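You operate a simulated robot arm through the tools that you are given. There is no shell and no other tool. Be economical: measure what you need, move in short steps, check, and stop when the job is done.

You are at the controls of a simulated two-armed robot. One attempt, no reset.

Task
Top the flask on the drip tray up to its ring.
Fine: with water, 10 ml a stroke; park the spout and stopper the flask after; spill nothing; leave the blue dispenser as it is.

Only the result counts: the job must be done as asked and must still hold three seconds after the hand-in. Knocking over, shifting, dropping, spilling or breaking anything else fails it. A push-on lid holds only when it is set on centred and level and pressed home; a screw cap is set on level and turned clockwise until tight.

Robot
Two 7-joint arms with fingered hands on one trunk, hanging from a carriage that runs on a rail from [-0.226, 1.91] to [0.007, -0.056] (x, y) and turns from -399 to 288 degrees about z. Base frame: it is fixed where the carriage stands at the start and does not move with it; the origin is on the floor, on the carriage's upright axis, x ahead of it, y to its left, z up. Units: m, degrees, N and s.
The left shoulder is at the start at [0.04, 0.177, 1.453], the right one opposite. With the tool pointing down near the work surface each hand reaches from about 0.1 to 0.78 m from the robot's upright axis, wherever it stands, measured 20 degrees to its own side. Places, roughly: dial of the blue dispenser [0.7, -0.3, 1.3]; dial of the water dispenser [0.6, -0.1, 1.3]; plunger of the water dispenser [0.6, -0.1, 1.2]; spout of the blue dispenser [0.6, -0.3, 1.1]; spout of the water dispenser [0.6, -0.1, 1.1]. Payload 4 kg a hand.
Tool frame (each hand has its own): the origin (TCP) lies between the finger pads and is the grasp point; the fingertips stand 0.03 m ahead of it; z points along the fingers, y is the line along which they close. The gripper opens to 0.104 m. The gripper's body begins 0.035 m behind the TCP. The gripper is a hand of 4 fingers: y runs from the thumb to the fingers, the wrist lies at [-0.015, -0.104, -0.178] in the tool frame, and closing takes about 1.5 s.
Orientation is that of the tool frame in the base frame, as a unit quaternion [x, y, z, w]. With the fingers straight down and the wrist toward the robot, the tool's x, y and z point along [0, 1, 0], [1, 0, 0] and [0, 0, -1] of the base frame.

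Tools
- The arms move only by the tool arm_command. It takes "left_deltas", "right_deltas" or both (then of equal length, played together; a hand with none holds still); each is a list that holds one entry, the list of rows, each a list of 6 numbers: the shift along the base's x, y, z in units of 50 mm (1.0 is 50 mm), then the turn, a rotation vector about the base's x, y, z in units of 5 degrees (1.0 is 5 degrees). In form: [[[x, y, z, wx, wy, wz], ...]]. A call has 1 to 8 rows; each row shifts and turns the commanded pose from where the row before left it. "left_hand" and "right_hand" are, for a hand that has rows, the opening, from 0 (shut) to 1 (fully open), set as the call begins (left out, the last holds). A call with a number of a shift or a turn outside -1 to 1 is refused whole. Each row takes 0.2 s and may step no farther than 0.05 m and 8.6 degrees from the row before; otherwise, or with a gripper value out of range, the whole call is refused. A pose out of reach is approached as far as the arm can. The call stops where the force on the tool passes 40 N (or 10 N more than at its start, if that is more) or the arm is blocked; 0.2 s more then pass. The fingers move at their own pace (about 0.153 m/s each) and stop on an object; they squeeze with about 22 N. The grip force told is the motor's: it shows also when the fingers shut on nothing. Time passes only in rows, and 0.2 s behind the last, so rows that do not move let the fingers close. It gives the time, the measured TCP pose, the force on the tool (base axes), the opening and the grip force at its end, in the units of the frame above (readings bear some noise), with the torque about the TCP (base axes, N m) and any sound that the robot's microphone picked up.
- Cameras (640 x 400 px; columns grow to the right, rows downward): "scene" is now at [0.2335, -0.0111, 1.7665]; the picture's right is [-0.21, -0.98, 0.00], its down [-0.67, 0.14, -0.73] and it looks along [0.71, -0.15, -0.68] (base axes); focal length 214 px, centre (320, 200). "left" rides on the left gripper at [-0.061, -0.092, -0.13] in its tool frame; the picture's right is [-0.81, -0.28, 0.52], its down [0.53, -0.71, 0.46] and it looks along [0.24, 0.65, 0.72] (tool axes); focal length 275 px, centre (320, 200). "right" rides on the right gripper at [0.061, -0.092, -0.13] in its tool frame; the picture's right is [-0.81, 0.27, -0.52], its down [-0.53, -0.71, 0.46] and it looks along [-0.24, 0.64, 0.72] (tool axes); focal length 275 px, centre (320, 200). There is no depth. A picture from a camera that has moved, and an enlarged one, comes with that camera's place and axes in the base frame and with its lens. The place of the scene camera against the robot may be out by one fixed shift of up to 0.025 m in any direction.
- grab_frame(camera): a new picture of that camera. No time passes.
- raise_lower(by): slides the trunk up (or, below 0, down) by that many m; the arms and the scene camera ride with it, the base frame stays. It gives what a move gives, with no picture.
- drive_base(legs): drives the robot by 1 to 6 legs, each [ahead, left, turn to the left] in m, m and degrees, along the robot's own axes; the way and the turn of a leg run together, so that a leg with both is an arc; at most 1.5 m and 180 degrees a leg. The arms and the cameras ride along, it lands a little off, and it stops where it bumps. It keeps to its track: a leg is cut to what the track allows. It gives what a move gives.
- move_fingers(index, middle, ring, thumb_bend, thumb_turn, hand): sets how far each is bent, from 0 (flat) to 100 (curled in); at 30 the hand is open as for a grip, at 70 the pads meet at the TCP. One left out holds its place. A second passes; each finger stops where it meets its share of the squeeze, and holds until it gets a number again. A gripper value or a shape takes the hand back. It gives what a move gives, with no picture; readings hold the bend of each and the force on the fingers (four entries, about 0 where the hand has none), thumb and palm. thumb_turn goes from beside the hand (0) to across from the fingers (100), as for a grip.
- set_grasp(shape, hand): the hand has 4 fingers and takes this shape, open, in about a second: jaw (thumb against the fingers, like two jaws); tri (thumb and two fingers); tip (a fingertip pinch); poke (one finger out to press); point (the index stretched); flat (the hand flat); cup (the hand cupped); fist (a fist). The gripper value then closes the fingers along that shape, each until it touches; the sizes above hold for jaw. It gives what a move gives, with no picture.
- aim_head(pan, tilt): turns the head with the scene camera to pan (to the left, within 86 degrees either way) and tilt (down, from -29 to 69), counted from straight ahead of the robot. It gives what a move gives.
- inspect(camera, box): a new picture of the part [left, top, right, bottom] of that camera's present view, enlarged. No time passes.
- close_job(): hands the job in; it is judged then, once.

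Work in short steps. Places have to be worked out from the pictures, the camera data and where the tool is seen: move nearer, look again, correct. Check each grasp and each placing, and mend what went wrong. You have 120 turns and 92 pictures in all, those below and enlarged ones among them. Open the grippers and draw the arms clear of the work before you hand the job in, unless the task says otherwise; then end with one line.

The tools are called after "Request:" by a JSON object that holds its "api" and its "payload". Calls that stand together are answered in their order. arm_command: Moves the arms, as the interface text tells. Its arguments: {"type":"object","properties":{"left_deltas":{"type":"array","items":{"type":"array","items":{"type":"array","items":{"type":"number"}}}},"left_hand":{"type":"number"},"right_deltas":{"type":"array","items":{"type":"array","items":{"type":"array","items":{"type":"number"}}}},"right_hand":{"type":"number"}},"required":[]} The other tools are called the same way: raise_lower (by) slides the trunk up or down; set_grasp (shape, hand) gives the hand a shape; move_fingers (index, middle, ring, thumb_bend, thumb_turn, hand) moves the fingers one by one; drive_base (legs) drives the base; aim_head (pan, tilt) turns the head that bears the scene camera; grab_frame (camera) takes a picture; inspect (camera, box) takes an enlarged picture of a part of a camera's view; close_job () hands the job in.

At the start:

```text
clock: 0.0
left_ee_pos: [0.4448, 0.1179, 1.6146]
left_tool_rot: [0.707, 0.708, -0.001, 0.0]
left_contact_force: [-0.2, -0.4, -0.4]
left_wrist_torque: [-0.01, -0.02, 0.01]
left_width: 0.1034
left_grasp_force: 0.0
left_shape: jaw
left_bend: [30.0, 30.0, 30.0, 30.0, 98.0]
left_finger forces: [0.1, 0.0, 0.0, 0.1, 0.0, 0.0]
right_ee_pos: [0.5179, -0.37, 1.6084]
right_tool_rot: [0.707, 0.707, 0.0, 0.001]
right_contact_force: [1.2, 0.0, -0.3]
right_wrist_torque: [-0.03, 0.0, -0.01]
right_width: 0.1037
right_grasp_force: 0.0
right_shape: jaw
right_bend: [30.0, 30.0, 30.0, 30.0, 98.0]
right_finger forces: [0.0, 0.0, 0.0, 0.0, 0.0, 0.0]
trunk travel left (down, up): [-0.575, 0.188]
robot x, y, heading: [-0.0008, 0.0023, -0.1]
head pan, tilt: [-12.0, 43.2]
```

scene: 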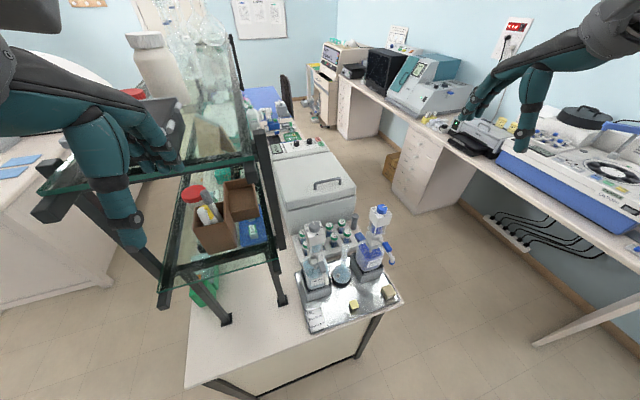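
right: 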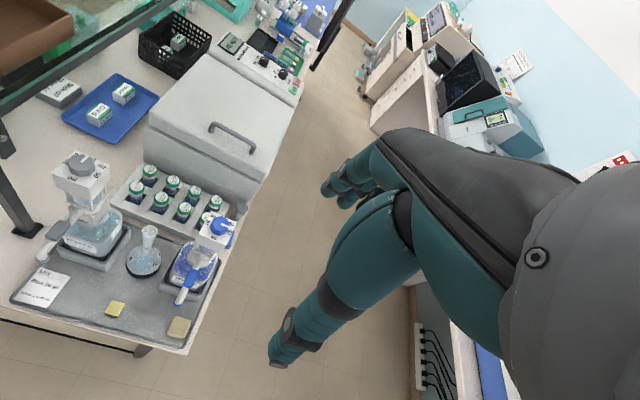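
left: 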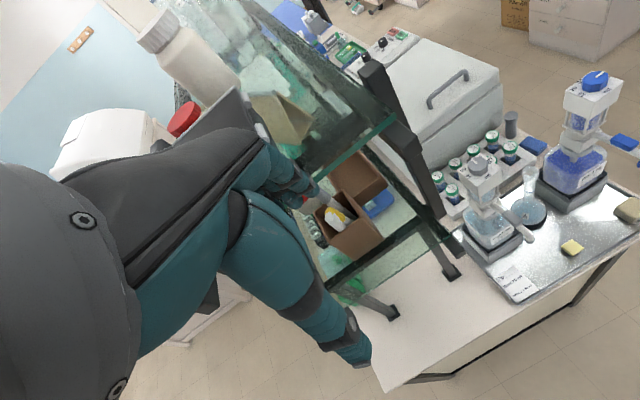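

I start with enlarged views of the work area to see the dispensers, the flask, the stoppers and the note.

Request:
{"api": "inspect", "payload": {"camera": "scene", "box": [280, 190, 420, 340]}}

Request:
{"api": "inspect", "payload": {"camera": "right", "box": [0, 130, 260, 350]}}

Request:
{"api": "inspect", "payload": {"camera": "left", "box": [420, 60, 640, 310]}}

```text
2.67 times, centred on (350, 265) of scene
camera zoom: at [0.2335, -0.0111, 1.7665], right [-0.21, -0.98, 0.0], down [-0.67, 0.14, -0.73], along [0.71, -0.15, -0.68], focal length 572 px, centre (240, 27)
```

zoom: 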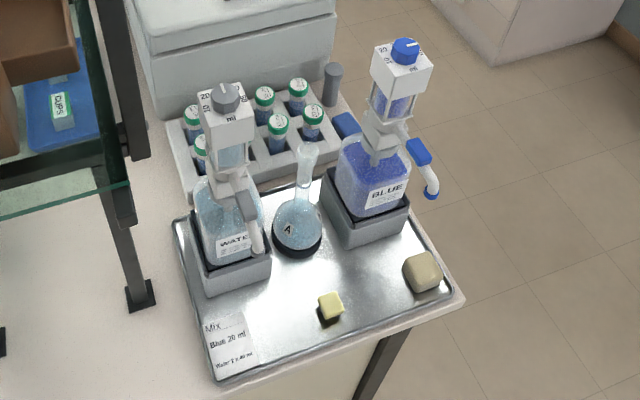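

```text
1.82 times, centred on (130, 240) of right
camera zoom: at [0.4263, -0.3078, 1.738], right [0.27, -0.81, 0.52], down [-0.71, -0.53, -0.46], along [0.64, -0.24, -0.72], focal length 500 px, centre (666, 127)
```

zoom: 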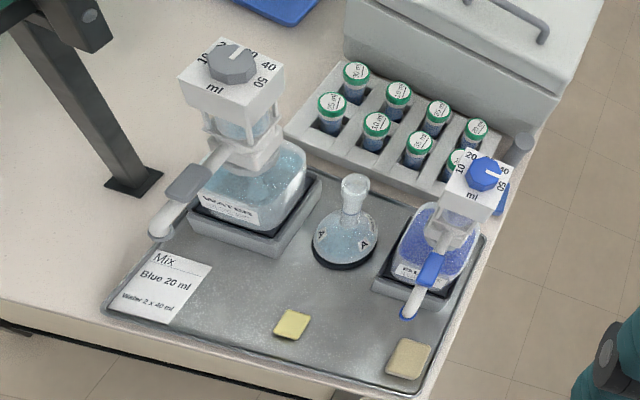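

```text
1.60 times, centred on (530, 185) of left
camera zoom: at [0.3533, 0.0576, 1.7443], right [-0.27, -0.81, -0.52], down [-0.71, 0.53, -0.46], along [0.64, 0.24, -0.73], focal length 440 px, centre (-16, 224)
```

zoom: 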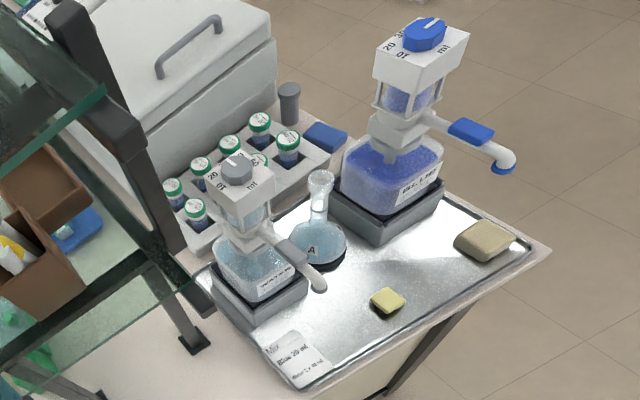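

Flask mouth triangulates to about (0.64, -0.19, 1.14), the water spout tip to about (0.52, -0.10, 1.15), and the spout axis to about (0.62, -0.09). I bring the right hand camera closer to see the dial, plunger, ring and stopper.

Request:
{"api": "arm_command", "payload": {"right_deltas": [[[-0.286, 0.714, -0.429, 0, 0, 0], [-0.286, 0.714, -0.429, 0, 0, 0], [-0.286, 0.714, -0.429, 0, 0, 0], [-0.286, 0.714, -0.429, 0, 0, 0], [-0.286, 0.714, -0.429, 0, 0, 0], [-0.286, 0.714, -0.429, 0, 0, 0]]]}}

Request:
{"api": "grab_frame", "payload": {"camera": "right"}}

Request:
{"api": "inspect", "payload": {"camera": "scene", "box": [320, 200, 384, 240]}}

```text
clock: 1.4
left_ee_pos: [0.4446, 0.1176, 1.6142]
left_tool_rot: [0.707, 0.708, -0.001, 0.0]
left_contact_force: [0.0, 0.0, 0.2]
left_wrist_torque: [0.03, 0.01, 0.0]
left_width: 0.1033
left_grasp_force: 0.1
left_shape: jaw
left_bend: [30.0, 30.0, 30.0, 30.0, 98.0]
left_finger forces: [0.0, 0.0, 0.1, 0.1, 0.0, 0.0]
right_ee_pos: [0.4313, -0.1555, 1.4798]
right_tool_rot: [0.708, 0.707, 0.0, 0.0]
right_contact_force: [-0.3, -0.2, -0.1]
right_wrist_torque: [0.03, 0.03, -0.02]
right_width: 0.1039
right_grasp_force: 0.1
right_shape: jaw
right_bend: [30.0, 30.0, 30.0, 30.0, 98.0]
right_finger forces: [0.0, 0.1, 0.1, 0.1, 0.0, 0.1]
trunk travel left (down, up): [-0.575, 0.188]
robot x, y, heading: [-0.0013, -0.0, 0.1]
head pan, tilt: [-12.0, 43.2]
```

```text
85 pictures are left
camera right: at [0.3394, -0.0938, 1.6097], right [0.27, -0.81, 0.52], down [-0.71, -0.53, -0.46], along [0.64, -0.24, -0.72], focal length 275 px, centre (320, 200)
```

right: 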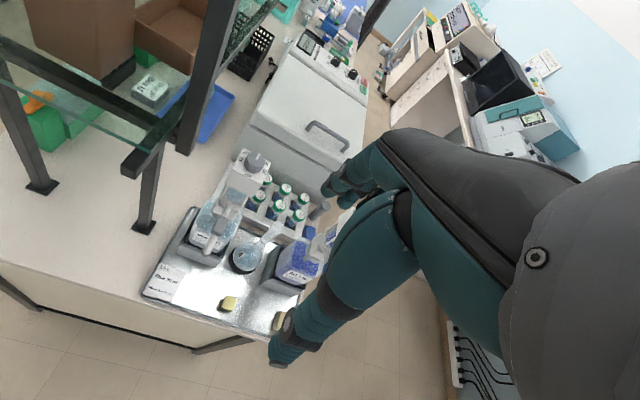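

```text
10.00 times, centred on (352, 220) of scene
camera zoom: at [0.2335, -0.011, 1.7665], right [-0.21, -0.98, 0.0], down [-0.67, 0.14, -0.73], along [0.71, -0.15, -0.68], focal length 2145 px, centre (0, 0)
```

zoom: 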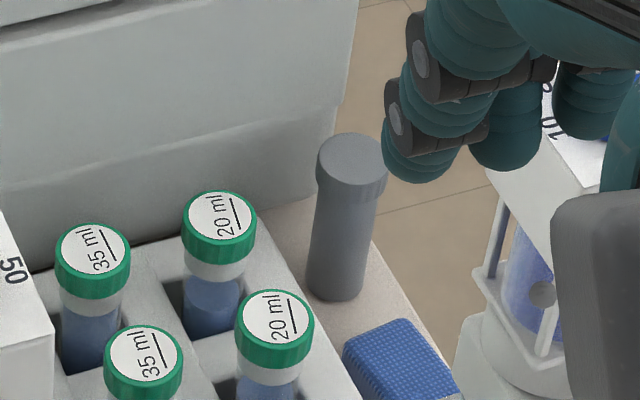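

Zooms re-render sharply, so I inspect the dispenser, flask and tray from both cameras.

Request:
{"api": "inspect", "payload": {"camera": "right", "box": [180, 140, 276, 260]}}

Request:
{"api": "inspect", "payload": {"camera": "right", "box": [200, 230, 300, 320]}}

Request:
{"api": "inspect", "payload": {"camera": "left", "box": [440, 140, 560, 260]}}

```text
3.33 times, centred on (228, 200) of right
camera zoom: at [0.3394, -0.0938, 1.6097], right [0.27, -0.81, 0.52], down [-0.71, -0.53, -0.46], along [0.64, -0.24, -0.72], focal length 918 px, centre (627, 200)
```

zoom: 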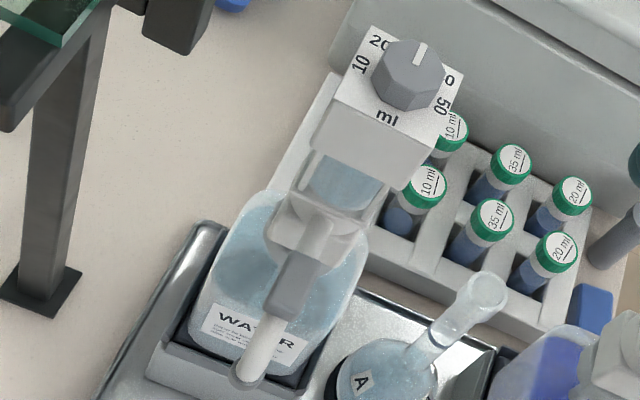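

```text
4.44 times, centred on (250, 275) of right
camera zoom: at [0.3394, -0.0938, 1.6097], right [0.27, -0.81, 0.52], down [-0.71, -0.53, -0.46], along [0.64, -0.24, -0.72], focal length 1224 px, centre (631, -133)
```

zoom: 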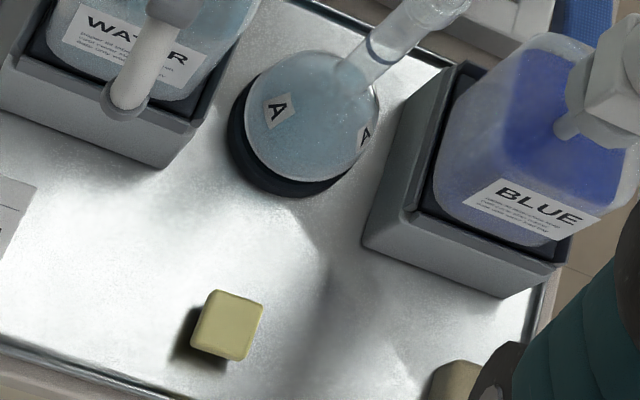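

```text
3.33 times, centred on (500, 200) of left
camera zoom: at [0.3533, 0.0577, 1.7443], right [-0.27, -0.81, -0.52], down [-0.71, 0.53, -0.46], along [0.64, 0.24, -0.73], focal length 918 px, centre (-280, 200)
```

zoom: 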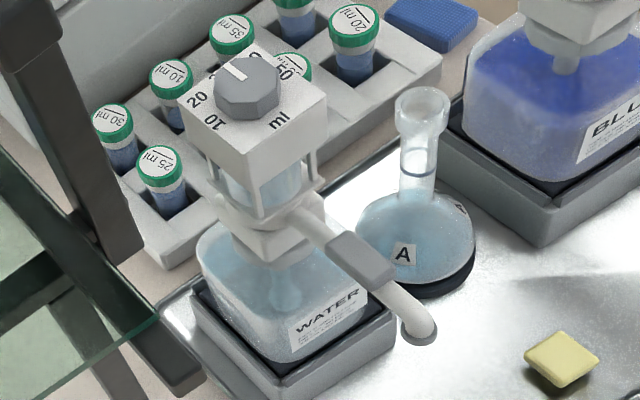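

The water dial has numbers 10–50 clockwise and its pointer looks to be near 30. I examine the dial, the yellow and beige pieces, and the flask's ring.

Request:
{"api": "inspect", "payload": {"camera": "scene", "box": [296, 210, 344, 240]}}

Request:
{"api": "inspect", "payload": {"camera": "scene", "box": [330, 235, 362, 285]}}

Request:
{"api": "inspect", "payload": {"camera": "scene", "box": [340, 275, 404, 315]}}

Request:
{"api": "inspect", "payload": {"camera": "left", "box": [500, 60, 640, 220]}}

```text
13.33 times, centred on (320, 225) of scene
camera zoom: at [0.2335, -0.011, 1.7665], right [-0.21, -0.98, 0.0], down [-0.67, 0.14, -0.73], along [0.71, -0.15, -0.68], focal length 2860 px, centre (320, -133)
```

zoom: 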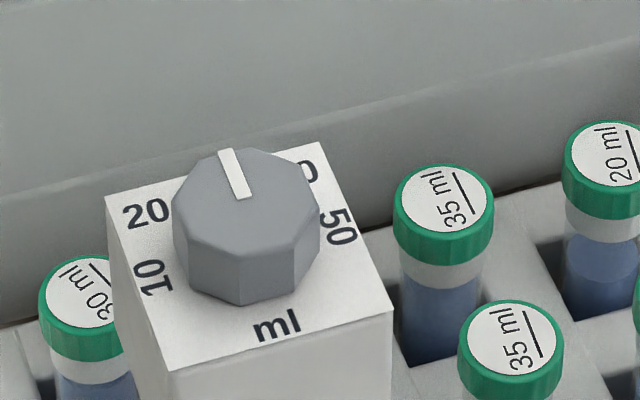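

```text
8.00 times, centred on (346, 260) of scene
camera zoom: at [0.2335, -0.011, 1.7665], right [-0.21, -0.98, 0.0], down [-0.67, 0.14, -0.73], along [0.71, -0.15, -0.68], focal length 1716 px, centre (112, -280)
```

zoom: 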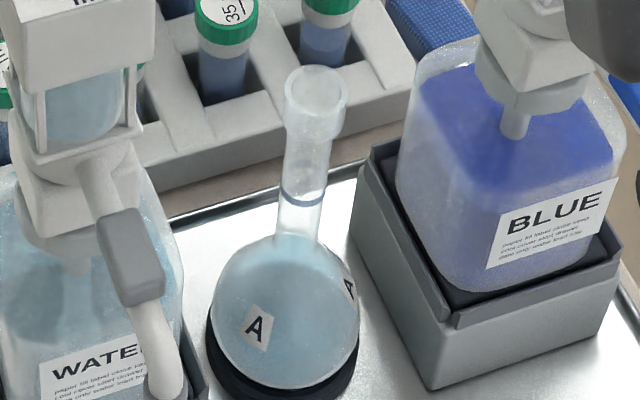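

```text
10.00 times, centred on (372, 295) of scene
camera zoom: at [0.2335, -0.011, 1.7665], right [-0.21, -0.98, 0.0], down [-0.67, 0.14, -0.73], along [0.71, -0.15, -0.68], focal length 2145 px, centre (-200, -750)
```

zoom: 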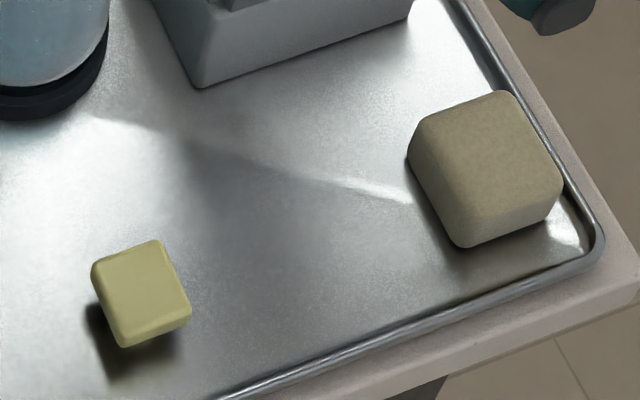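

```text
2.50 times, centred on (570, 140) of left
camera zoom: at [0.3533, 0.0577, 1.7443], right [-0.27, -0.81, -0.52], down [-0.71, 0.53, -0.46], along [0.64, 0.24, -0.73], focal length 688 px, centre (-305, 350)
```

zoom: 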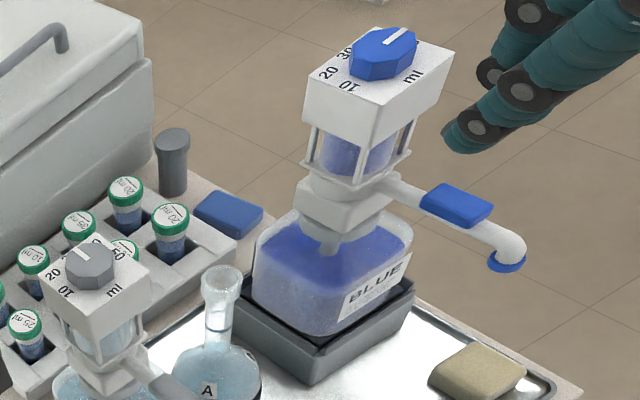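

The ring sits on the neck, with the level below it. I still need to identify the stopper; I zoom in on the yellow piece and the grey capped cylinder.

Request:
{"api": "inspect", "payload": {"camera": "left", "box": [555, 230, 595, 260]}}

Request:
{"api": "inspect", "payload": {"camera": "right", "box": [208, 285, 248, 315]}}

Request:
{"api": "inspect", "payload": {"camera": "left", "box": [494, 100, 558, 160]}}

Request:
{"api": "inspect", "payload": {"camera": "scene", "box": [160, 160, 300, 300]}}

```text
13.33 times, centred on (575, 245) of left
camera zoom: at [0.3533, 0.0577, 1.7443], right [-0.27, -0.81, -0.52], down [-0.71, 0.53, -0.46], along [0.64, 0.24, -0.73], focal length 3670 px, centre (-3080, -400)
```

zoom: 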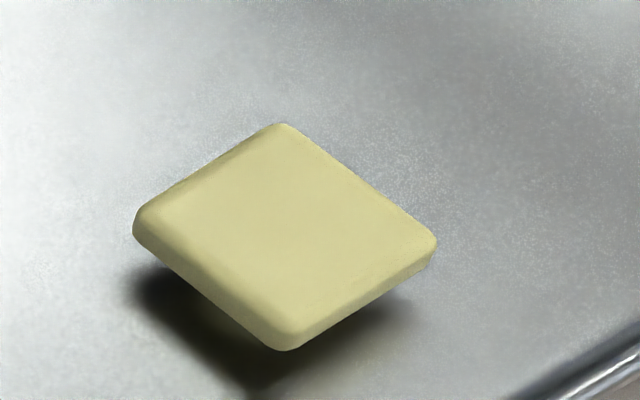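

```text
13.33 times, centred on (228, 300) of right
camera zoom: at [0.3394, -0.0938, 1.6097], right [0.27, -0.81, 0.52], down [-0.71, -0.53, -0.46], along [0.64, -0.24, -0.72], focal length 3670 px, centre (1547, -1133)
```

zoom: 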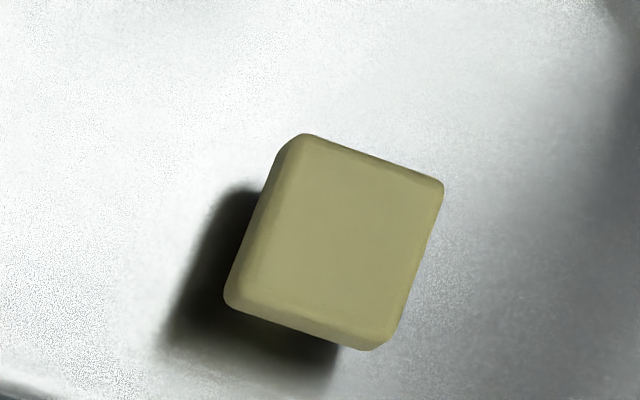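

```text
6.67 times, centred on (526, 130) of left
camera zoom: at [0.3533, 0.0577, 1.7443], right [-0.27, -0.81, -0.52], down [-0.71, 0.53, -0.46], along [0.64, 0.24, -0.73], focal length 1835 px, centre (-1053, 667)
```

zoom: 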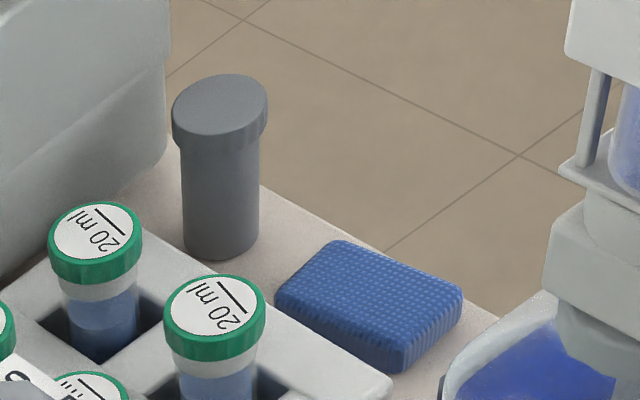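

```text
2.86 times, centred on (230, 230) of scene
camera zoom: at [0.2335, -0.011, 1.7665], right [-0.21, -0.98, 0.0], down [-0.67, 0.14, -0.73], along [0.71, -0.15, -0.68], focal length 613 px, centre (577, 114)
```

zoom: 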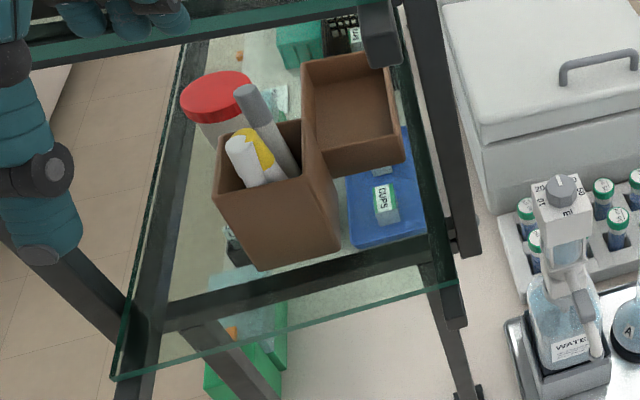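

The yellow piece stands raised off the tray (top ≈0.914) like a headed stopper. The water dial reads 30 (pointer straight back) and 10 is 90° counter-clockwise, so I set that first while the spout is parked. I move the right hand to above the knob at about (0.627, -0.083).

Request:
{"api": "arm_command", "payload": {"right_deltas": [[[0.784, 0.29, -0.32, 0, 0, 0.28], [0.784, 0.29, -0.32, 0, 0, 0.28], [0.784, 0.29, -0.32, 0, 0, 0.28], [0.784, 0.29, -0.32, 0, 0, 0.28], [0.784, 0.29, -0.32, 0, 0, 0.28]]]}}

Request:
{"api": "inspect", "payload": {"camera": "left", "box": [400, 60, 640, 260]}}

Request:
{"api": "inspect", "payload": {"camera": "right", "box": [120, 160, 360, 360]}}

Request:
{"api": "inspect", "payload": {"camera": "scene", "box": [270, 150, 430, 270]}}

```text
clock: 2.6
left_ee_pos: [0.4436, 0.1187, 1.6143]
left_tool_rot: [0.707, 0.708, -0.001, 0.0]
left_contact_force: [0.2, 0.2, 0.2]
left_wrist_torque: [0.01, 0.0, 0.02]
left_width: 0.1037
left_grasp_force: 0.0
left_shape: jaw
left_bend: [30.0, 30.0, 30.0, 30.0, 98.0]
left_finger forces: [0.1, 0.0, 0.0, 0.0, 0.1, 0.0]
right_ee_pos: [0.6283, -0.0842, 1.3997]
right_tool_rot: [0.663, 0.749, 0.001, 0.001]
right_contact_force: [-0.1, 0.6, 0.0]
right_wrist_torque: [0.0, 0.01, 0.01]
right_width: 0.1037
right_grasp_force: 0.2
right_shape: jaw
right_bend: [30.0, 30.0, 30.0, 30.0, 98.0]
right_finger forces: [0.0, 0.0, 0.1, 0.0, 0.1, 0.1]
trunk travel left (down, up): [-0.575, 0.188]
robot x, y, heading: [0.0007, 0.0015, -0.1]
head pan, tilt: [-12.0, 43.2]
```

```text
2.00 times, centred on (520, 160) of left
camera zoom: at [0.3533, 0.0577, 1.7443], right [-0.27, -0.81, -0.52], down [-0.71, 0.53, -0.46], along [0.64, 0.24, -0.73], focal length 551 px, centre (-80, 280)
```

zoom: 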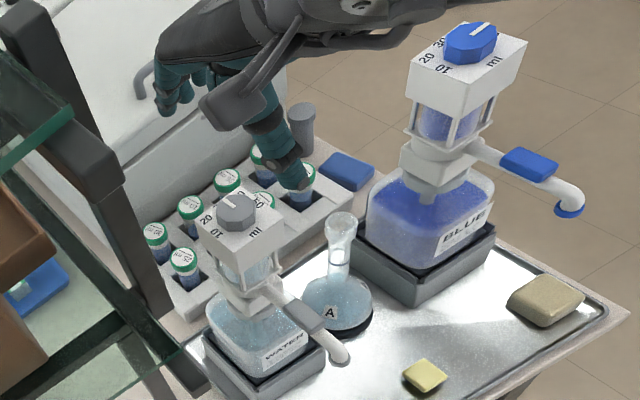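

```text
2.00 times, centred on (240, 260) of right
camera zoom: at [0.5301, -0.0348, 1.5297], right [0.37, -0.77, 0.52], down [-0.64, -0.62, -0.46], along [0.67, -0.16, -0.72], focal length 551 px, centre (480, 80)
```

zoom: 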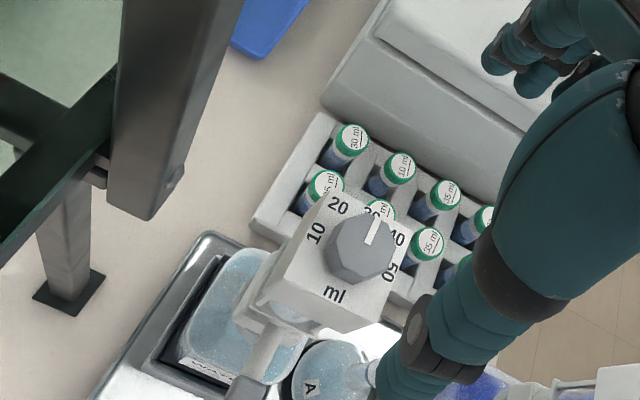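

```text
3.33 times, centred on (350, 210) of scene
camera zoom: at [0.2334, -0.011, 1.7665], right [-0.21, -0.98, 0.0], down [-0.67, 0.14, -0.73], along [0.71, -0.15, -0.68], focal length 715 px, centre (220, 167)
```

zoom: 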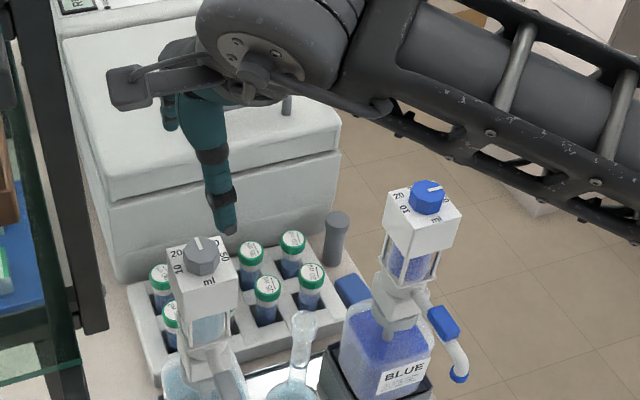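

Hand is centred over the knob (camera ray gives (0.629, -0.081)). I narrow the opening a bit and descend so that the fingertips straddle the knob just above the box top (~1.268).

Request:
{"api": "arm_command", "payload": {"right_deltas": [[[0, 0, 0, 0, 0, 0], [0, 0.03, -0.6, 0, 0, 0], [0, 0.02, -0.6, 0, 0, 0], [0, 0, -0.6, 0, 0, 0]]], "right_hand": 0.65}}

Request:
{"api": "inspect", "payload": {"camera": "left", "box": [460, 100, 560, 200]}}

Request:
{"api": "inspect", "payload": {"camera": "right", "box": [140, 180, 340, 380]}}

Request:
{"api": "inspect", "payload": {"camera": "scene", "box": [280, 180, 360, 250]}}

```text
clock: 3.6
left_ee_pos: [0.4443, 0.1183, 1.6142]
left_tool_rot: [0.706, 0.708, -0.001, 0.0]
left_contact_force: [-0.4, 0.3, 0.3]
left_wrist_torque: [0.02, 0.01, -0.03]
left_width: 0.1035
left_grasp_force: 0.2
left_shape: jaw
left_bend: [30.0, 30.0, 30.0, 30.0, 98.0]
left_finger forces: [0.0, 0.0, 0.1, 0.0, 0.0, 0.0]
right_ee_pos: [0.6292, -0.0813, 1.3082]
right_tool_rot: [0.663, 0.749, 0.0, 0.0]
right_contact_force: [0.6, -0.5, -0.5]
right_wrist_torque: [0.02, 0.02, 0.03]
right_width: 0.0681
right_grasp_force: 0.1
right_shape: jaw
right_bend: [28.0, 39.0, 35.0, 62.0, 100.0]
right_finger forces: [0.0, 0.0, 0.0, 0.0, 0.0, 0.0]
trunk travel left (down, up): [-0.575, 0.188]
robot x, y, heading: [0.0002, 0.0009, 0.1]
head pan, tilt: [-12.0, 43.2]
```

```text
4.00 times, centred on (510, 150) of left
camera zoom: at [0.3533, 0.0576, 1.7443], right [-0.27, -0.81, -0.52], down [-0.71, 0.53, -0.46], along [0.64, 0.24, -0.73], focal length 1101 px, centre (-440, 400)
```

zoom: 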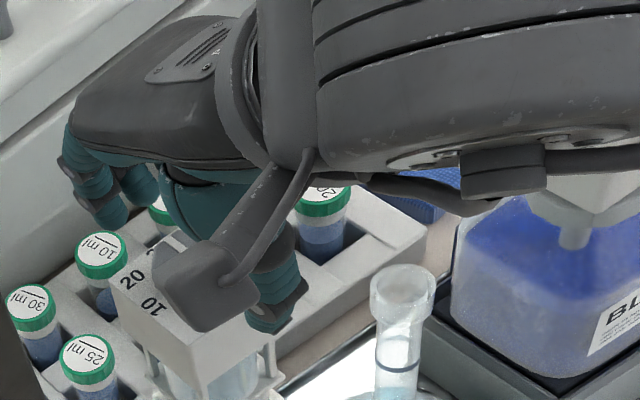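

```text
2.00 times, centred on (240, 280) of right
camera zoom: at [0.5304, -0.0312, 1.4382], right [0.37, -0.77, 0.52], down [-0.64, -0.62, -0.46], along [0.67, -0.16, -0.72], focal length 551 px, centre (480, 40)
```

zoom: 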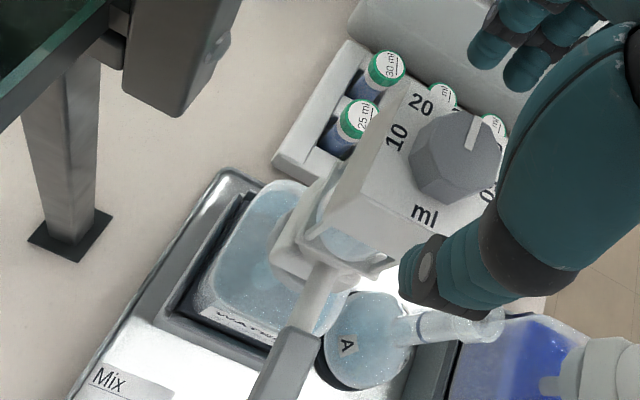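

```text
5.71 times, centred on (320, 215) of scene
camera zoom: at [0.2335, -0.011, 1.7665], right [-0.21, -0.98, 0.0], down [-0.67, 0.14, -0.73], along [0.71, -0.15, -0.68], focal length 1226 px, centre (320, 114)
```

zoom: 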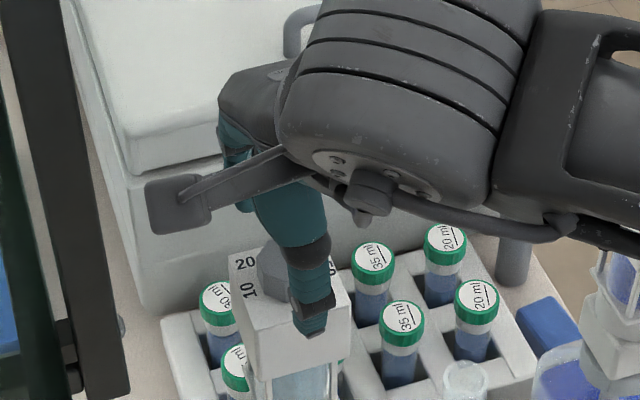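

The thumb and finger straddle the knob along the right axis; the knob sits about 3–4 mm to +y of the TCP. I shift, lower 4 mm and close.

Request:
{"api": "arm_command", "payload": {"right_deltas": [[[-0.02, 0.07, -0.08, 0, 0, 0]]]}}

Request:
{"api": "arm_command", "payload": {"right_deltas": [[[0, 0, 0, 0, 0, 0], [0, 0, 0, 0, 0, 0], [0, 0, 0, 0, 0, 0], [0, 0, 0, 0, 0, 0], [0, 0, 0, 0, 0, 0]]], "right_hand": 0.15}}

Request:
{"api": "inspect", "payload": {"camera": "right", "box": [140, 180, 340, 380]}}

```text
clock: 4.0
left_ee_pos: [0.4441, 0.1192, 1.6145]
left_tool_rot: [0.707, 0.708, -0.002, 0.0]
left_contact_force: [0.0, -0.3, -0.4]
left_wrist_torque: [0.02, -0.01, -0.01]
left_width: 0.1035
left_grasp_force: 0.0
left_shape: jaw
left_bend: [30.0, 30.0, 30.0, 30.0, 98.0]
left_finger forces: [0.0, 0.0, 0.1, 0.1, 0.0, 0.0]
right_ee_pos: [0.6277, -0.0761, 1.3043]
right_tool_rot: [0.663, 0.749, 0.0, 0.001]
right_contact_force: [-0.6, 0.6, -0.6]
right_wrist_torque: [-0.01, 0.0, -0.02]
right_width: 0.0679
right_grasp_force: 0.0
right_shape: jaw
right_bend: [28.0, 39.0, 35.0, 62.0, 100.0]
right_finger forces: [0.0, 0.0, 0.1, 0.0, 0.0, 0.1]
trunk travel left (down, up): [-0.575, 0.188]
robot x, y, heading: [0.0018, -0.0008, -0.2]
head pan, tilt: [-12.0, 43.2]
```

```text
clock: 5.2
left_ee_pos: [0.4431, 0.1171, 1.614]
left_tool_rot: [0.706, 0.708, -0.001, 0.0]
left_contact_force: [-0.7, -0.2, 0.3]
left_wrist_torque: [0.0, -0.01, -0.01]
left_width: 0.1033
left_grasp_force: 0.1
left_shape: jaw
left_bend: [30.0, 30.0, 30.0, 30.0, 98.0]
left_finger forces: [0.0, 0.0, 0.1, 0.0, 0.0, 0.0]
right_ee_pos: [0.6285, -0.0754, 1.3058]
right_tool_rot: [0.663, 0.749, 0.0, 0.0]
right_contact_force: [0.3, 0.1, 0.5]
right_wrist_torque: [-0.01, 0.05, -0.03]
right_width: 0.0159
right_grasp_force: 0.0
right_shape: jaw
right_bend: [73.0, 61.0, 60.0, 74.0, 100.0]
right_finger forces: [0.0, 0.0, 0.0, 0.0, 0.1, 0.0]
trunk travel left (down, up): [-0.575, 0.188]
robot x, y, heading: [0.0008, 0.0006, -0.0]
head pan, tilt: [-12.0, 43.2]
```

```text
2.00 times, centred on (240, 280) of right
camera zoom: at [0.5291, -0.0272, 1.4347], right [0.37, -0.77, 0.52], down [-0.64, -0.62, -0.46], along [0.67, -0.16, -0.72], focal length 551 px, centre (480, 40)
```

zoom: 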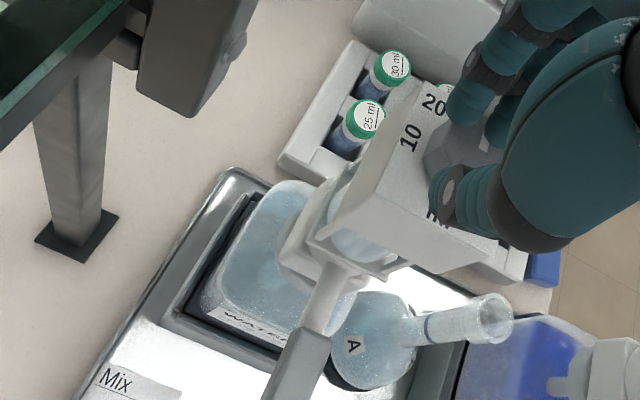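

It closed to 16 mm with no force: the fingertips passed above the knob. I reopen, lower about 12 mm, and close again.

Request:
{"api": "arm_command", "payload": {"right_deltas": [[[0, -0.02, 0, 0, 0, 0], [0, 0, 0, 0, 0, 0], [0, 0, -0.13, 0, 0, 0], [0, 0, -0.13, 0, 0, 0]]], "right_hand": 0.6}}

Request:
{"api": "arm_command", "payload": {"right_deltas": [[[0, 0, 0, 0, 0, 0], [0, 0, 0, 0, 0, 0], [0, 0, 0, 0, 0, 0], [0, 0, 0, 0, 0, 0], [0, 0, 0, 0, 0, 0]]], "right_hand": 0.15}}

Request:
{"api": "inspect", "payload": {"camera": "right", "box": [180, 180, 340, 340]}}

```text
clock: 6.2
left_ee_pos: [0.4444, 0.1181, 1.6141]
left_tool_rot: [0.707, 0.708, -0.001, 0.0]
left_contact_force: [1.0, 0.6, -0.1]
left_wrist_torque: [0.05, 0.01, 0.01]
left_width: 0.1036
left_grasp_force: 0.0
left_shape: jaw
left_bend: [30.0, 30.0, 30.0, 30.0, 98.0]
left_finger forces: [0.0, 0.1, 0.1, 0.0, 0.0, 0.1]
right_ee_pos: [0.6273, -0.0775, 1.292]
right_tool_rot: [0.663, 0.749, 0.0, 0.0]
right_contact_force: [-0.1, -0.3, -0.1]
right_wrist_torque: [0.0, -0.04, 0.01]
right_width: 0.062
right_grasp_force: 0.1
right_shape: jaw
right_bend: [29.0, 41.0, 37.0, 65.0, 100.0]
right_finger forces: [0.0, 0.0, 0.0, 0.0, 0.0, 0.0]
trunk travel left (down, up): [-0.575, 0.188]
robot x, y, heading: [0.0021, -0.0037, 0.1]
head pan, tilt: [-12.0, 43.2]
```

```text
clock: 7.4
left_ee_pos: [0.4445, 0.1182, 1.6145]
left_tool_rot: [0.706, 0.708, -0.001, -0.001]
left_contact_force: [-0.2, -0.1, -0.1]
left_wrist_torque: [0.0, 0.01, 0.0]
left_width: 0.1036
left_grasp_force: 0.0
left_shape: jaw
left_bend: [30.0, 30.0, 30.0, 30.0, 98.0]
left_finger forces: [0.0, 0.0, 0.0, 0.1, 0.1, 0.0]
right_ee_pos: [0.6281, -0.0784, 1.293]
right_tool_rot: [0.662, 0.749, 0.0, -0.001]
right_contact_force: [1.2, 0.9, 0.5]
right_wrist_torque: [-0.01, -0.06, 0.03]
right_width: 0.0196
right_grasp_force: 22.0
right_shape: jaw
right_bend: [73.0, 56.0, 65.0, 76.0, 100.0]
right_finger forces: [8.7, 7.2, 3.1, 0.2, 15.5, 0.0]
trunk travel left (down, up): [-0.575, 0.188]
robot x, y, heading: [0.0008, -0.0003, 0.1]
head pan, tilt: [-12.0, 43.2]
```

```text
2.50 times, centred on (260, 260) of right
camera zoom: at [0.5286, -0.0282, 1.4224], right [0.37, -0.77, 0.52], down [-0.64, -0.62, -0.46], along [0.67, -0.16, -0.72], focal length 688 px, centre (470, 50)
```

zoom: 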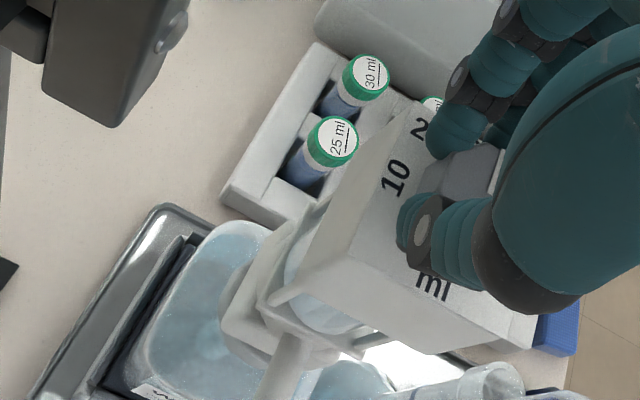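

Gripped with 22 N. I turn counter-clockwise 20° first as a test, watching force.

Request:
{"api": "arm_command", "payload": {"right_deltas": [[[0, 0, 0, 0, 0, 1], [0, 0, 0, 0, 0, 1], [0, 0, 0, 0, 0, 1], [0, 0, 0, 0, 0, 1]]]}}

Request:
{"api": "inspect", "payload": {"camera": "left", "box": [460, 100, 560, 200]}}

Request:
{"api": "inspect", "payload": {"camera": "right", "box": [180, 180, 340, 340]}}

```text
clock: 8.4
left_ee_pos: [0.443, 0.1176, 1.6134]
left_tool_rot: [0.706, 0.708, -0.001, -0.001]
left_contact_force: [-0.8, 0.2, 0.5]
left_wrist_torque: [0.06, 0.02, -0.01]
left_width: 0.1034
left_grasp_force: 0.0
left_shape: jaw
left_bend: [30.0, 30.0, 30.0, 30.0, 98.0]
left_finger forces: [0.1, 0.0, 0.0, 0.0, 0.0, 0.0]
right_ee_pos: [0.6274, -0.0784, 1.2921]
right_tool_rot: [0.522, 0.853, 0.0, 0.0]
right_contact_force: [1.1, 0.7, -0.2]
right_wrist_torque: [0.04, -0.06, 0.03]
right_width: 0.0199
right_grasp_force: 21.5
right_shape: jaw
right_bend: [73.0, 56.0, 66.0, 76.0, 100.0]
right_finger forces: [8.4, 7.0, 3.0, 0.0, 14.9, 0.0]
trunk travel left (down, up): [-0.575, 0.188]
robot x, y, heading: [0.0026, 0.0001, -0.0]
head pan, tilt: [-12.0, 43.2]
```

```text
4.00 times, centred on (510, 150) of left
camera zoom: at [0.3532, 0.0576, 1.7442], right [-0.27, -0.81, -0.52], down [-0.71, 0.53, -0.45], along [0.64, 0.24, -0.73], focal length 1101 px, centre (-440, 400)
```

zoom: 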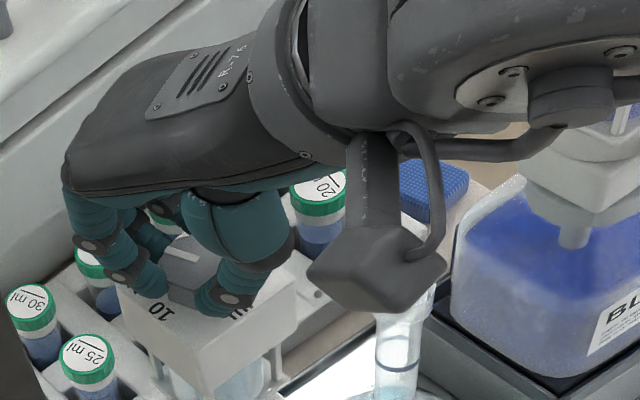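

```text
2.50 times, centred on (260, 260) of right
camera zoom: at [0.5176, -0.0648, 1.4223], right [0.61, -0.6, 0.52], down [-0.39, -0.8, -0.45], along [0.68, 0.08, -0.72], focal length 688 px, centre (470, 50)
```

zoom: 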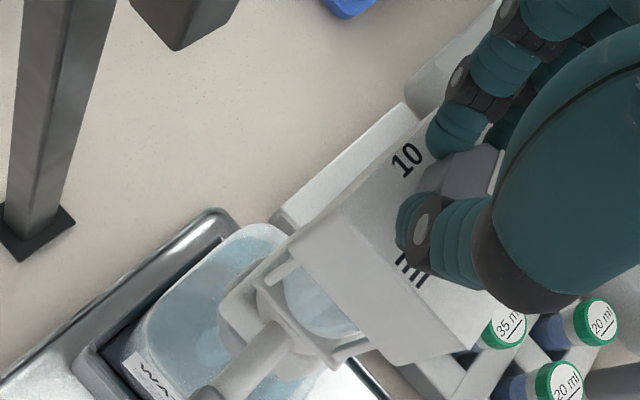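

The knob turns with the hand. I continue, then check the forearm clearance to the blue dispenser.

Request:
{"api": "arm_command", "payload": {"right_deltas": [[[0, 0, 0, 0, 0, 1], [0, 0, 0, 0, 0, 1], [0, 0, 0, 0, 0, 1], [0, 0, 0, 0, 0, 1], [0, 0, 0, 0, 0, 1], [0, 0, 0, 0, 0, 1]]]}}

Request:
{"api": "inspect", "payload": {"camera": "scene", "box": [260, 120, 460, 290]}}

Request:
{"api": "inspect", "payload": {"camera": "left", "box": [440, 60, 640, 240]}}

```text
clock: 9.8
left_ee_pos: [0.4446, 0.1188, 1.6139]
left_tool_rot: [0.706, 0.708, -0.001, 0.0]
left_contact_force: [-0.4, 0.4, -0.5]
left_wrist_torque: [-0.02, -0.04, -0.03]
left_width: 0.1038
left_grasp_force: 0.1
left_shape: jaw
left_bend: [30.0, 30.0, 30.0, 30.0, 98.0]
left_finger forces: [0.0, 0.1, 0.0, 0.0, 0.0, 0.0]
right_ee_pos: [0.6264, -0.0788, 1.2912]
right_tool_rot: [0.387, 0.922, 0.0, 0.0]
right_contact_force: [0.7, -0.9, -0.3]
right_wrist_torque: [-0.02, 0.0, 0.01]
right_width: 0.0198
right_grasp_force: 21.6
right_shape: jaw
right_bend: [73.0, 56.0, 66.0, 76.0, 100.0]
right_finger forces: [7.8, 6.6, 3.1, 0.0, 14.4, 0.0]
right hand out of reach, approached as far as the arm can: row 5, 6
trunk travel left (down, up): [-0.575, 0.188]
robot x, y, heading: [0.0023, 0.0012, 0.0]
head pan, tilt: [-12.0, 43.2]
```

```text
2.35 times, centred on (360, 205) of scene
camera zoom: at [0.2333, -0.0111, 1.7664], right [-0.21, -0.98, 0.0], down [-0.67, 0.14, -0.73], along [0.71, -0.15, -0.68], focal length 505 px, centre (226, 188)
```

zoom: 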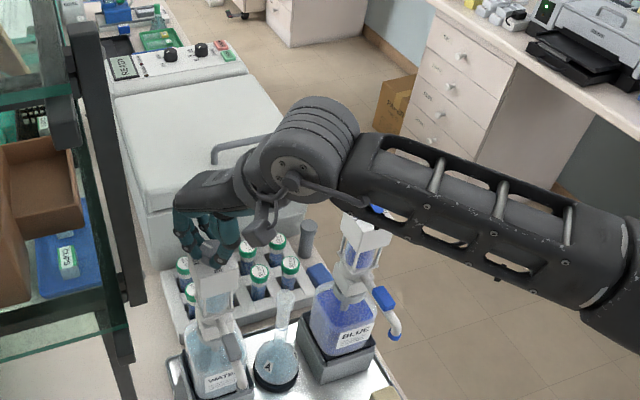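

```text
2.22 times, centred on (540, 150) of left
camera zoom: at [0.3531, 0.0576, 1.7441], right [-0.27, -0.81, -0.52], down [-0.71, 0.53, -0.45], along [0.64, 0.24, -0.73], focal length 612 px, centre (-169, 311)
```

zoom: 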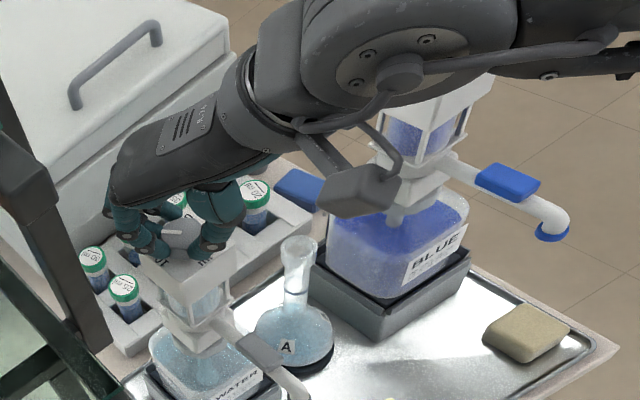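

Reach limit came at yaw ≈44°, so the knob turned about 37°. I release, lift, and rotate the hand back to regrip on another pair of faces.

Request:
{"api": "arm_command", "payload": {"right_deltas": [[[0, 0, 0, 0, 0, -0.3], [0, 0, 0, 0, 0, 0], [0, 0, 0.5, 0, 0, 0], [0, 0, 0.5, 0, 0, -1], [0, 0, 0, 0, 0, -1], [0, 0, 0, 0, 0, -1], [0, 0, 0, 0, 0, -1], [0, 0, 0, 0, 0, -1]]], "right_hand": 0.6}}

Request:
{"api": "arm_command", "payload": {"right_deltas": [[[0, 0, 0, 0, 0, -1], [0, 0, 0, 0, 0, -1], [0, 0, 0, 0, 0, -1], [0, 0, 0, 0, 0, -1], [0, 0, 0, 0, 0, -1], [0, 0, 0, 0, 0, -1], [0, 0, 0, 0, 0, -1], [0, 0, 0, 0, 0, -1]]]}}

Request:
{"api": "arm_command", "payload": {"right_deltas": [[[0, 0, 0, 0, 0, -1], [0, 0, 0, 0, 0, -1], [0, 0, 0, 0, 0, -1], [0, 0, 0, 0, 0, -1], [0, 0, 0, 0, 0, -1]]]}}

Request:
{"api": "inspect", "payload": {"camera": "right", "box": [140, 140, 360, 340]}}

Request:
{"api": "inspect", "payload": {"camera": "scene", "box": [260, 140, 440, 280]}}

```text
clock: 11.6
left_ee_pos: [0.4443, 0.1182, 1.614]
left_tool_rot: [0.706, 0.708, -0.002, 0.0]
left_contact_force: [1.1, 0.0, -0.7]
left_wrist_torque: [0.01, -0.02, 0.01]
left_width: 0.1036
left_grasp_force: 0.0
left_shape: jaw
left_bend: [30.0, 30.0, 30.0, 30.0, 98.0]
left_finger forces: [0.0, 0.0, 0.0, 0.0, 0.0, 0.0]
right_ee_pos: [0.6283, -0.0777, 1.3426]
right_tool_rot: [0.589, 0.808, 0.0, 0.0]
right_contact_force: [0.8, 0.1, -0.1]
right_wrist_torque: [0.02, -0.03, 0.0]
right_width: 0.0622
right_grasp_force: 0.1
right_shape: jaw
right_bend: [29.0, 41.0, 37.0, 65.0, 100.0]
right_finger forces: [0.1, 0.0, 0.0, 0.1, 0.0, 0.0]
trunk travel left (down, up): [-0.575, 0.188]
robot x, y, heading: [0.0012, -0.002, 0.1]
head pan, tilt: [-12.0, 43.2]
```

```text
clock: 13.4
left_ee_pos: [0.4434, 0.1179, 1.6147]
left_tool_rot: [0.707, 0.708, -0.002, -0.001]
left_contact_force: [-1.4, 0.0, -0.3]
left_wrist_torque: [0.01, -0.01, 0.01]
left_width: 0.1036
left_grasp_force: 0.0
left_shape: jaw
left_bend: [30.0, 30.0, 30.0, 30.0, 98.0]
left_finger forces: [0.0, 0.0, 0.0, 0.0, 0.1, 0.1]
right_ee_pos: [0.6265, -0.0774, 1.3428]
right_tool_rot: [0.83, 0.558, 0.0, -0.001]
right_contact_force: [-1.0, 0.2, 0.3]
right_wrist_torque: [-0.02, 0.03, 0.01]
right_width: 0.062
right_grasp_force: 0.0
right_shape: jaw
right_bend: [29.0, 41.0, 37.0, 65.0, 100.0]
right_finger forces: [0.1, 0.0, 0.1, 0.0, 0.0, 0.1]
trunk travel left (down, up): [-0.575, 0.188]
robot x, y, heading: [-0.0031, -0.0004, -0.2]
head pan, tilt: [-12.0, 43.2]
```

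```text
clock: 14.6
left_ee_pos: [0.4427, 0.1181, 1.6134]
left_tool_rot: [0.707, 0.707, -0.002, -0.001]
left_contact_force: [-0.2, -0.4, -0.5]
left_wrist_torque: [0.03, -0.01, 0.01]
left_width: 0.1037
left_grasp_force: 0.0
left_shape: jaw
left_bend: [30.0, 30.0, 30.0, 30.0, 98.0]
left_finger forces: [0.0, 0.1, 0.0, 0.0, 0.1, 0.0]
right_ee_pos: [0.6245, -0.0747, 1.3424]
right_tool_rot: [0.929, 0.37, -0.001, -0.001]
right_contact_force: [-24.5, 0.3, 3.5]
right_wrist_torque: [0.44, -3.28, 2.52]
right_width: 0.0621
right_grasp_force: 0.1
right_shape: jaw
right_bend: [29.0, 41.0, 37.0, 65.0, 100.0]
right_finger forces: [0.1, 0.1, 0.0, 0.0, 0.1, 0.0]
trunk travel left (down, up): [-0.575, 0.188]
robot x, y, heading: [0.0013, 0.0012, -0.2]
head pan, tilt: [-12.0, 43.2]
```

```text
2.00 times, centred on (250, 240) of right
camera zoom: at [0.606, 0.0334, 1.472], right [-0.4, -0.76, 0.52], down [-0.88, 0.15, -0.45], along [0.26, -0.64, -0.72], focal length 551 px, centre (460, 120)
```

zoom: 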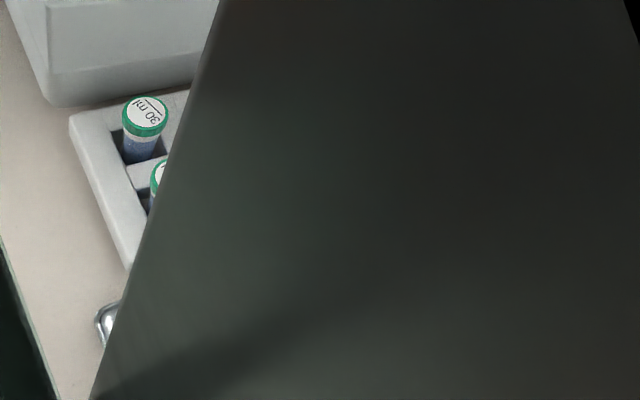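

```text
2.86 times, centred on (350, 210) of scene
camera zoom: at [0.2325, -0.0111, 1.7661], right [-0.21, -0.98, 0.0], down [-0.67, 0.14, -0.73], along [0.71, -0.15, -0.69], focal length 613 px, centre (234, 171)
```

zoom: 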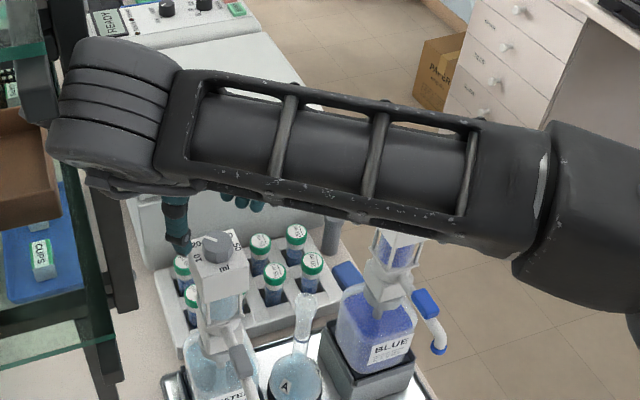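

The wrist is pressing on the shelf post (24 N); I immediately rotate back away from it.

Request:
{"api": "arm_command", "payload": {"right_deltas": [[[0, 0, 0, 0, 0, 1], [0, 0, 0, 0, 0, 1], [0, 0, 0, 0, 0, 1], [0, 0, 0, 0, 0, 1], [0, 0, 0, 0, 0, 1], [0, 0, 0, 0, 0, 1]]]}}

Request:
{"api": "inspect", "payload": {"camera": "right", "box": [140, 140, 360, 340]}}

Request:
{"api": "inspect", "payload": {"camera": "scene", "box": [160, 80, 360, 260]}}

```text
clock: 16.0
left_ee_pos: [0.4447, 0.117, 1.6149]
left_tool_rot: [0.706, 0.708, -0.001, 0.001]
left_contact_force: [-0.7, -0.2, 0.7]
left_wrist_torque: [0.0, -0.02, -0.03]
left_width: 0.1035
left_grasp_force: 0.0
left_shape: jaw
left_bend: [30.0, 30.0, 30.0, 30.0, 98.0]
left_finger forces: [0.0, 0.0, 0.0, 0.0, 0.0, 0.0]
right_ee_pos: [0.6274, -0.0781, 1.3428]
right_tool_rot: [0.804, 0.595, 0.0, 0.0]
right_contact_force: [0.0, 0.2, -0.4]
right_wrist_torque: [-0.02, -0.03, 0.01]
right_width: 0.062
right_grasp_force: 0.0
right_shape: jaw
right_bend: [29.0, 41.0, 37.0, 65.0, 100.0]
right_finger forces: [0.1, 0.0, 0.0, 0.0, 0.1, 0.1]
trunk travel left (down, up): [-0.575, 0.188]
robot x, y, heading: [-0.0017, 0.0015, 0.4]
head pan, tilt: [-12.0, 43.2]
```

```text
2.00 times, centred on (250, 240) of right
camera zoom: at [0.5574, 0.0083, 1.4723], right [0.03, -0.86, 0.52], down [-0.84, -0.3, -0.46], along [0.55, -0.42, -0.72], focal length 551 px, centre (460, 120)
```

zoom: 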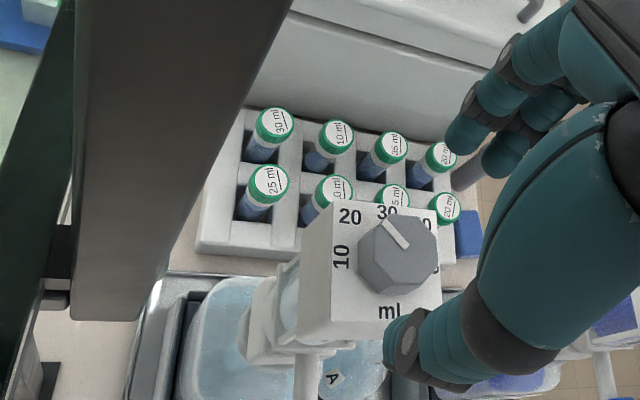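

```text
2.22 times, centred on (260, 170) of scene
camera zoom: at [0.2335, -0.0111, 1.7665], right [-0.21, -0.98, 0.0], down [-0.67, 0.14, -0.73], along [0.71, -0.15, -0.68], focal length 477 px, centre (453, 267)
```

zoom: 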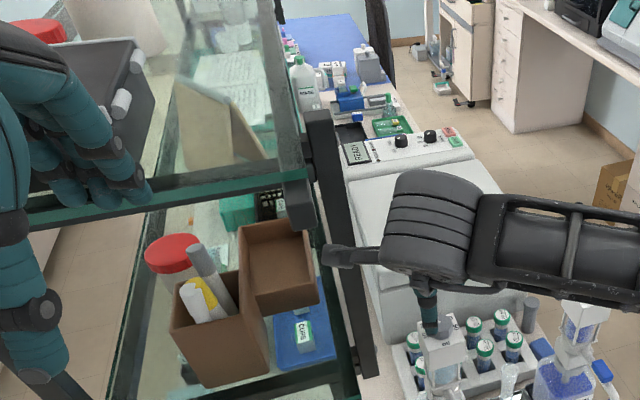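

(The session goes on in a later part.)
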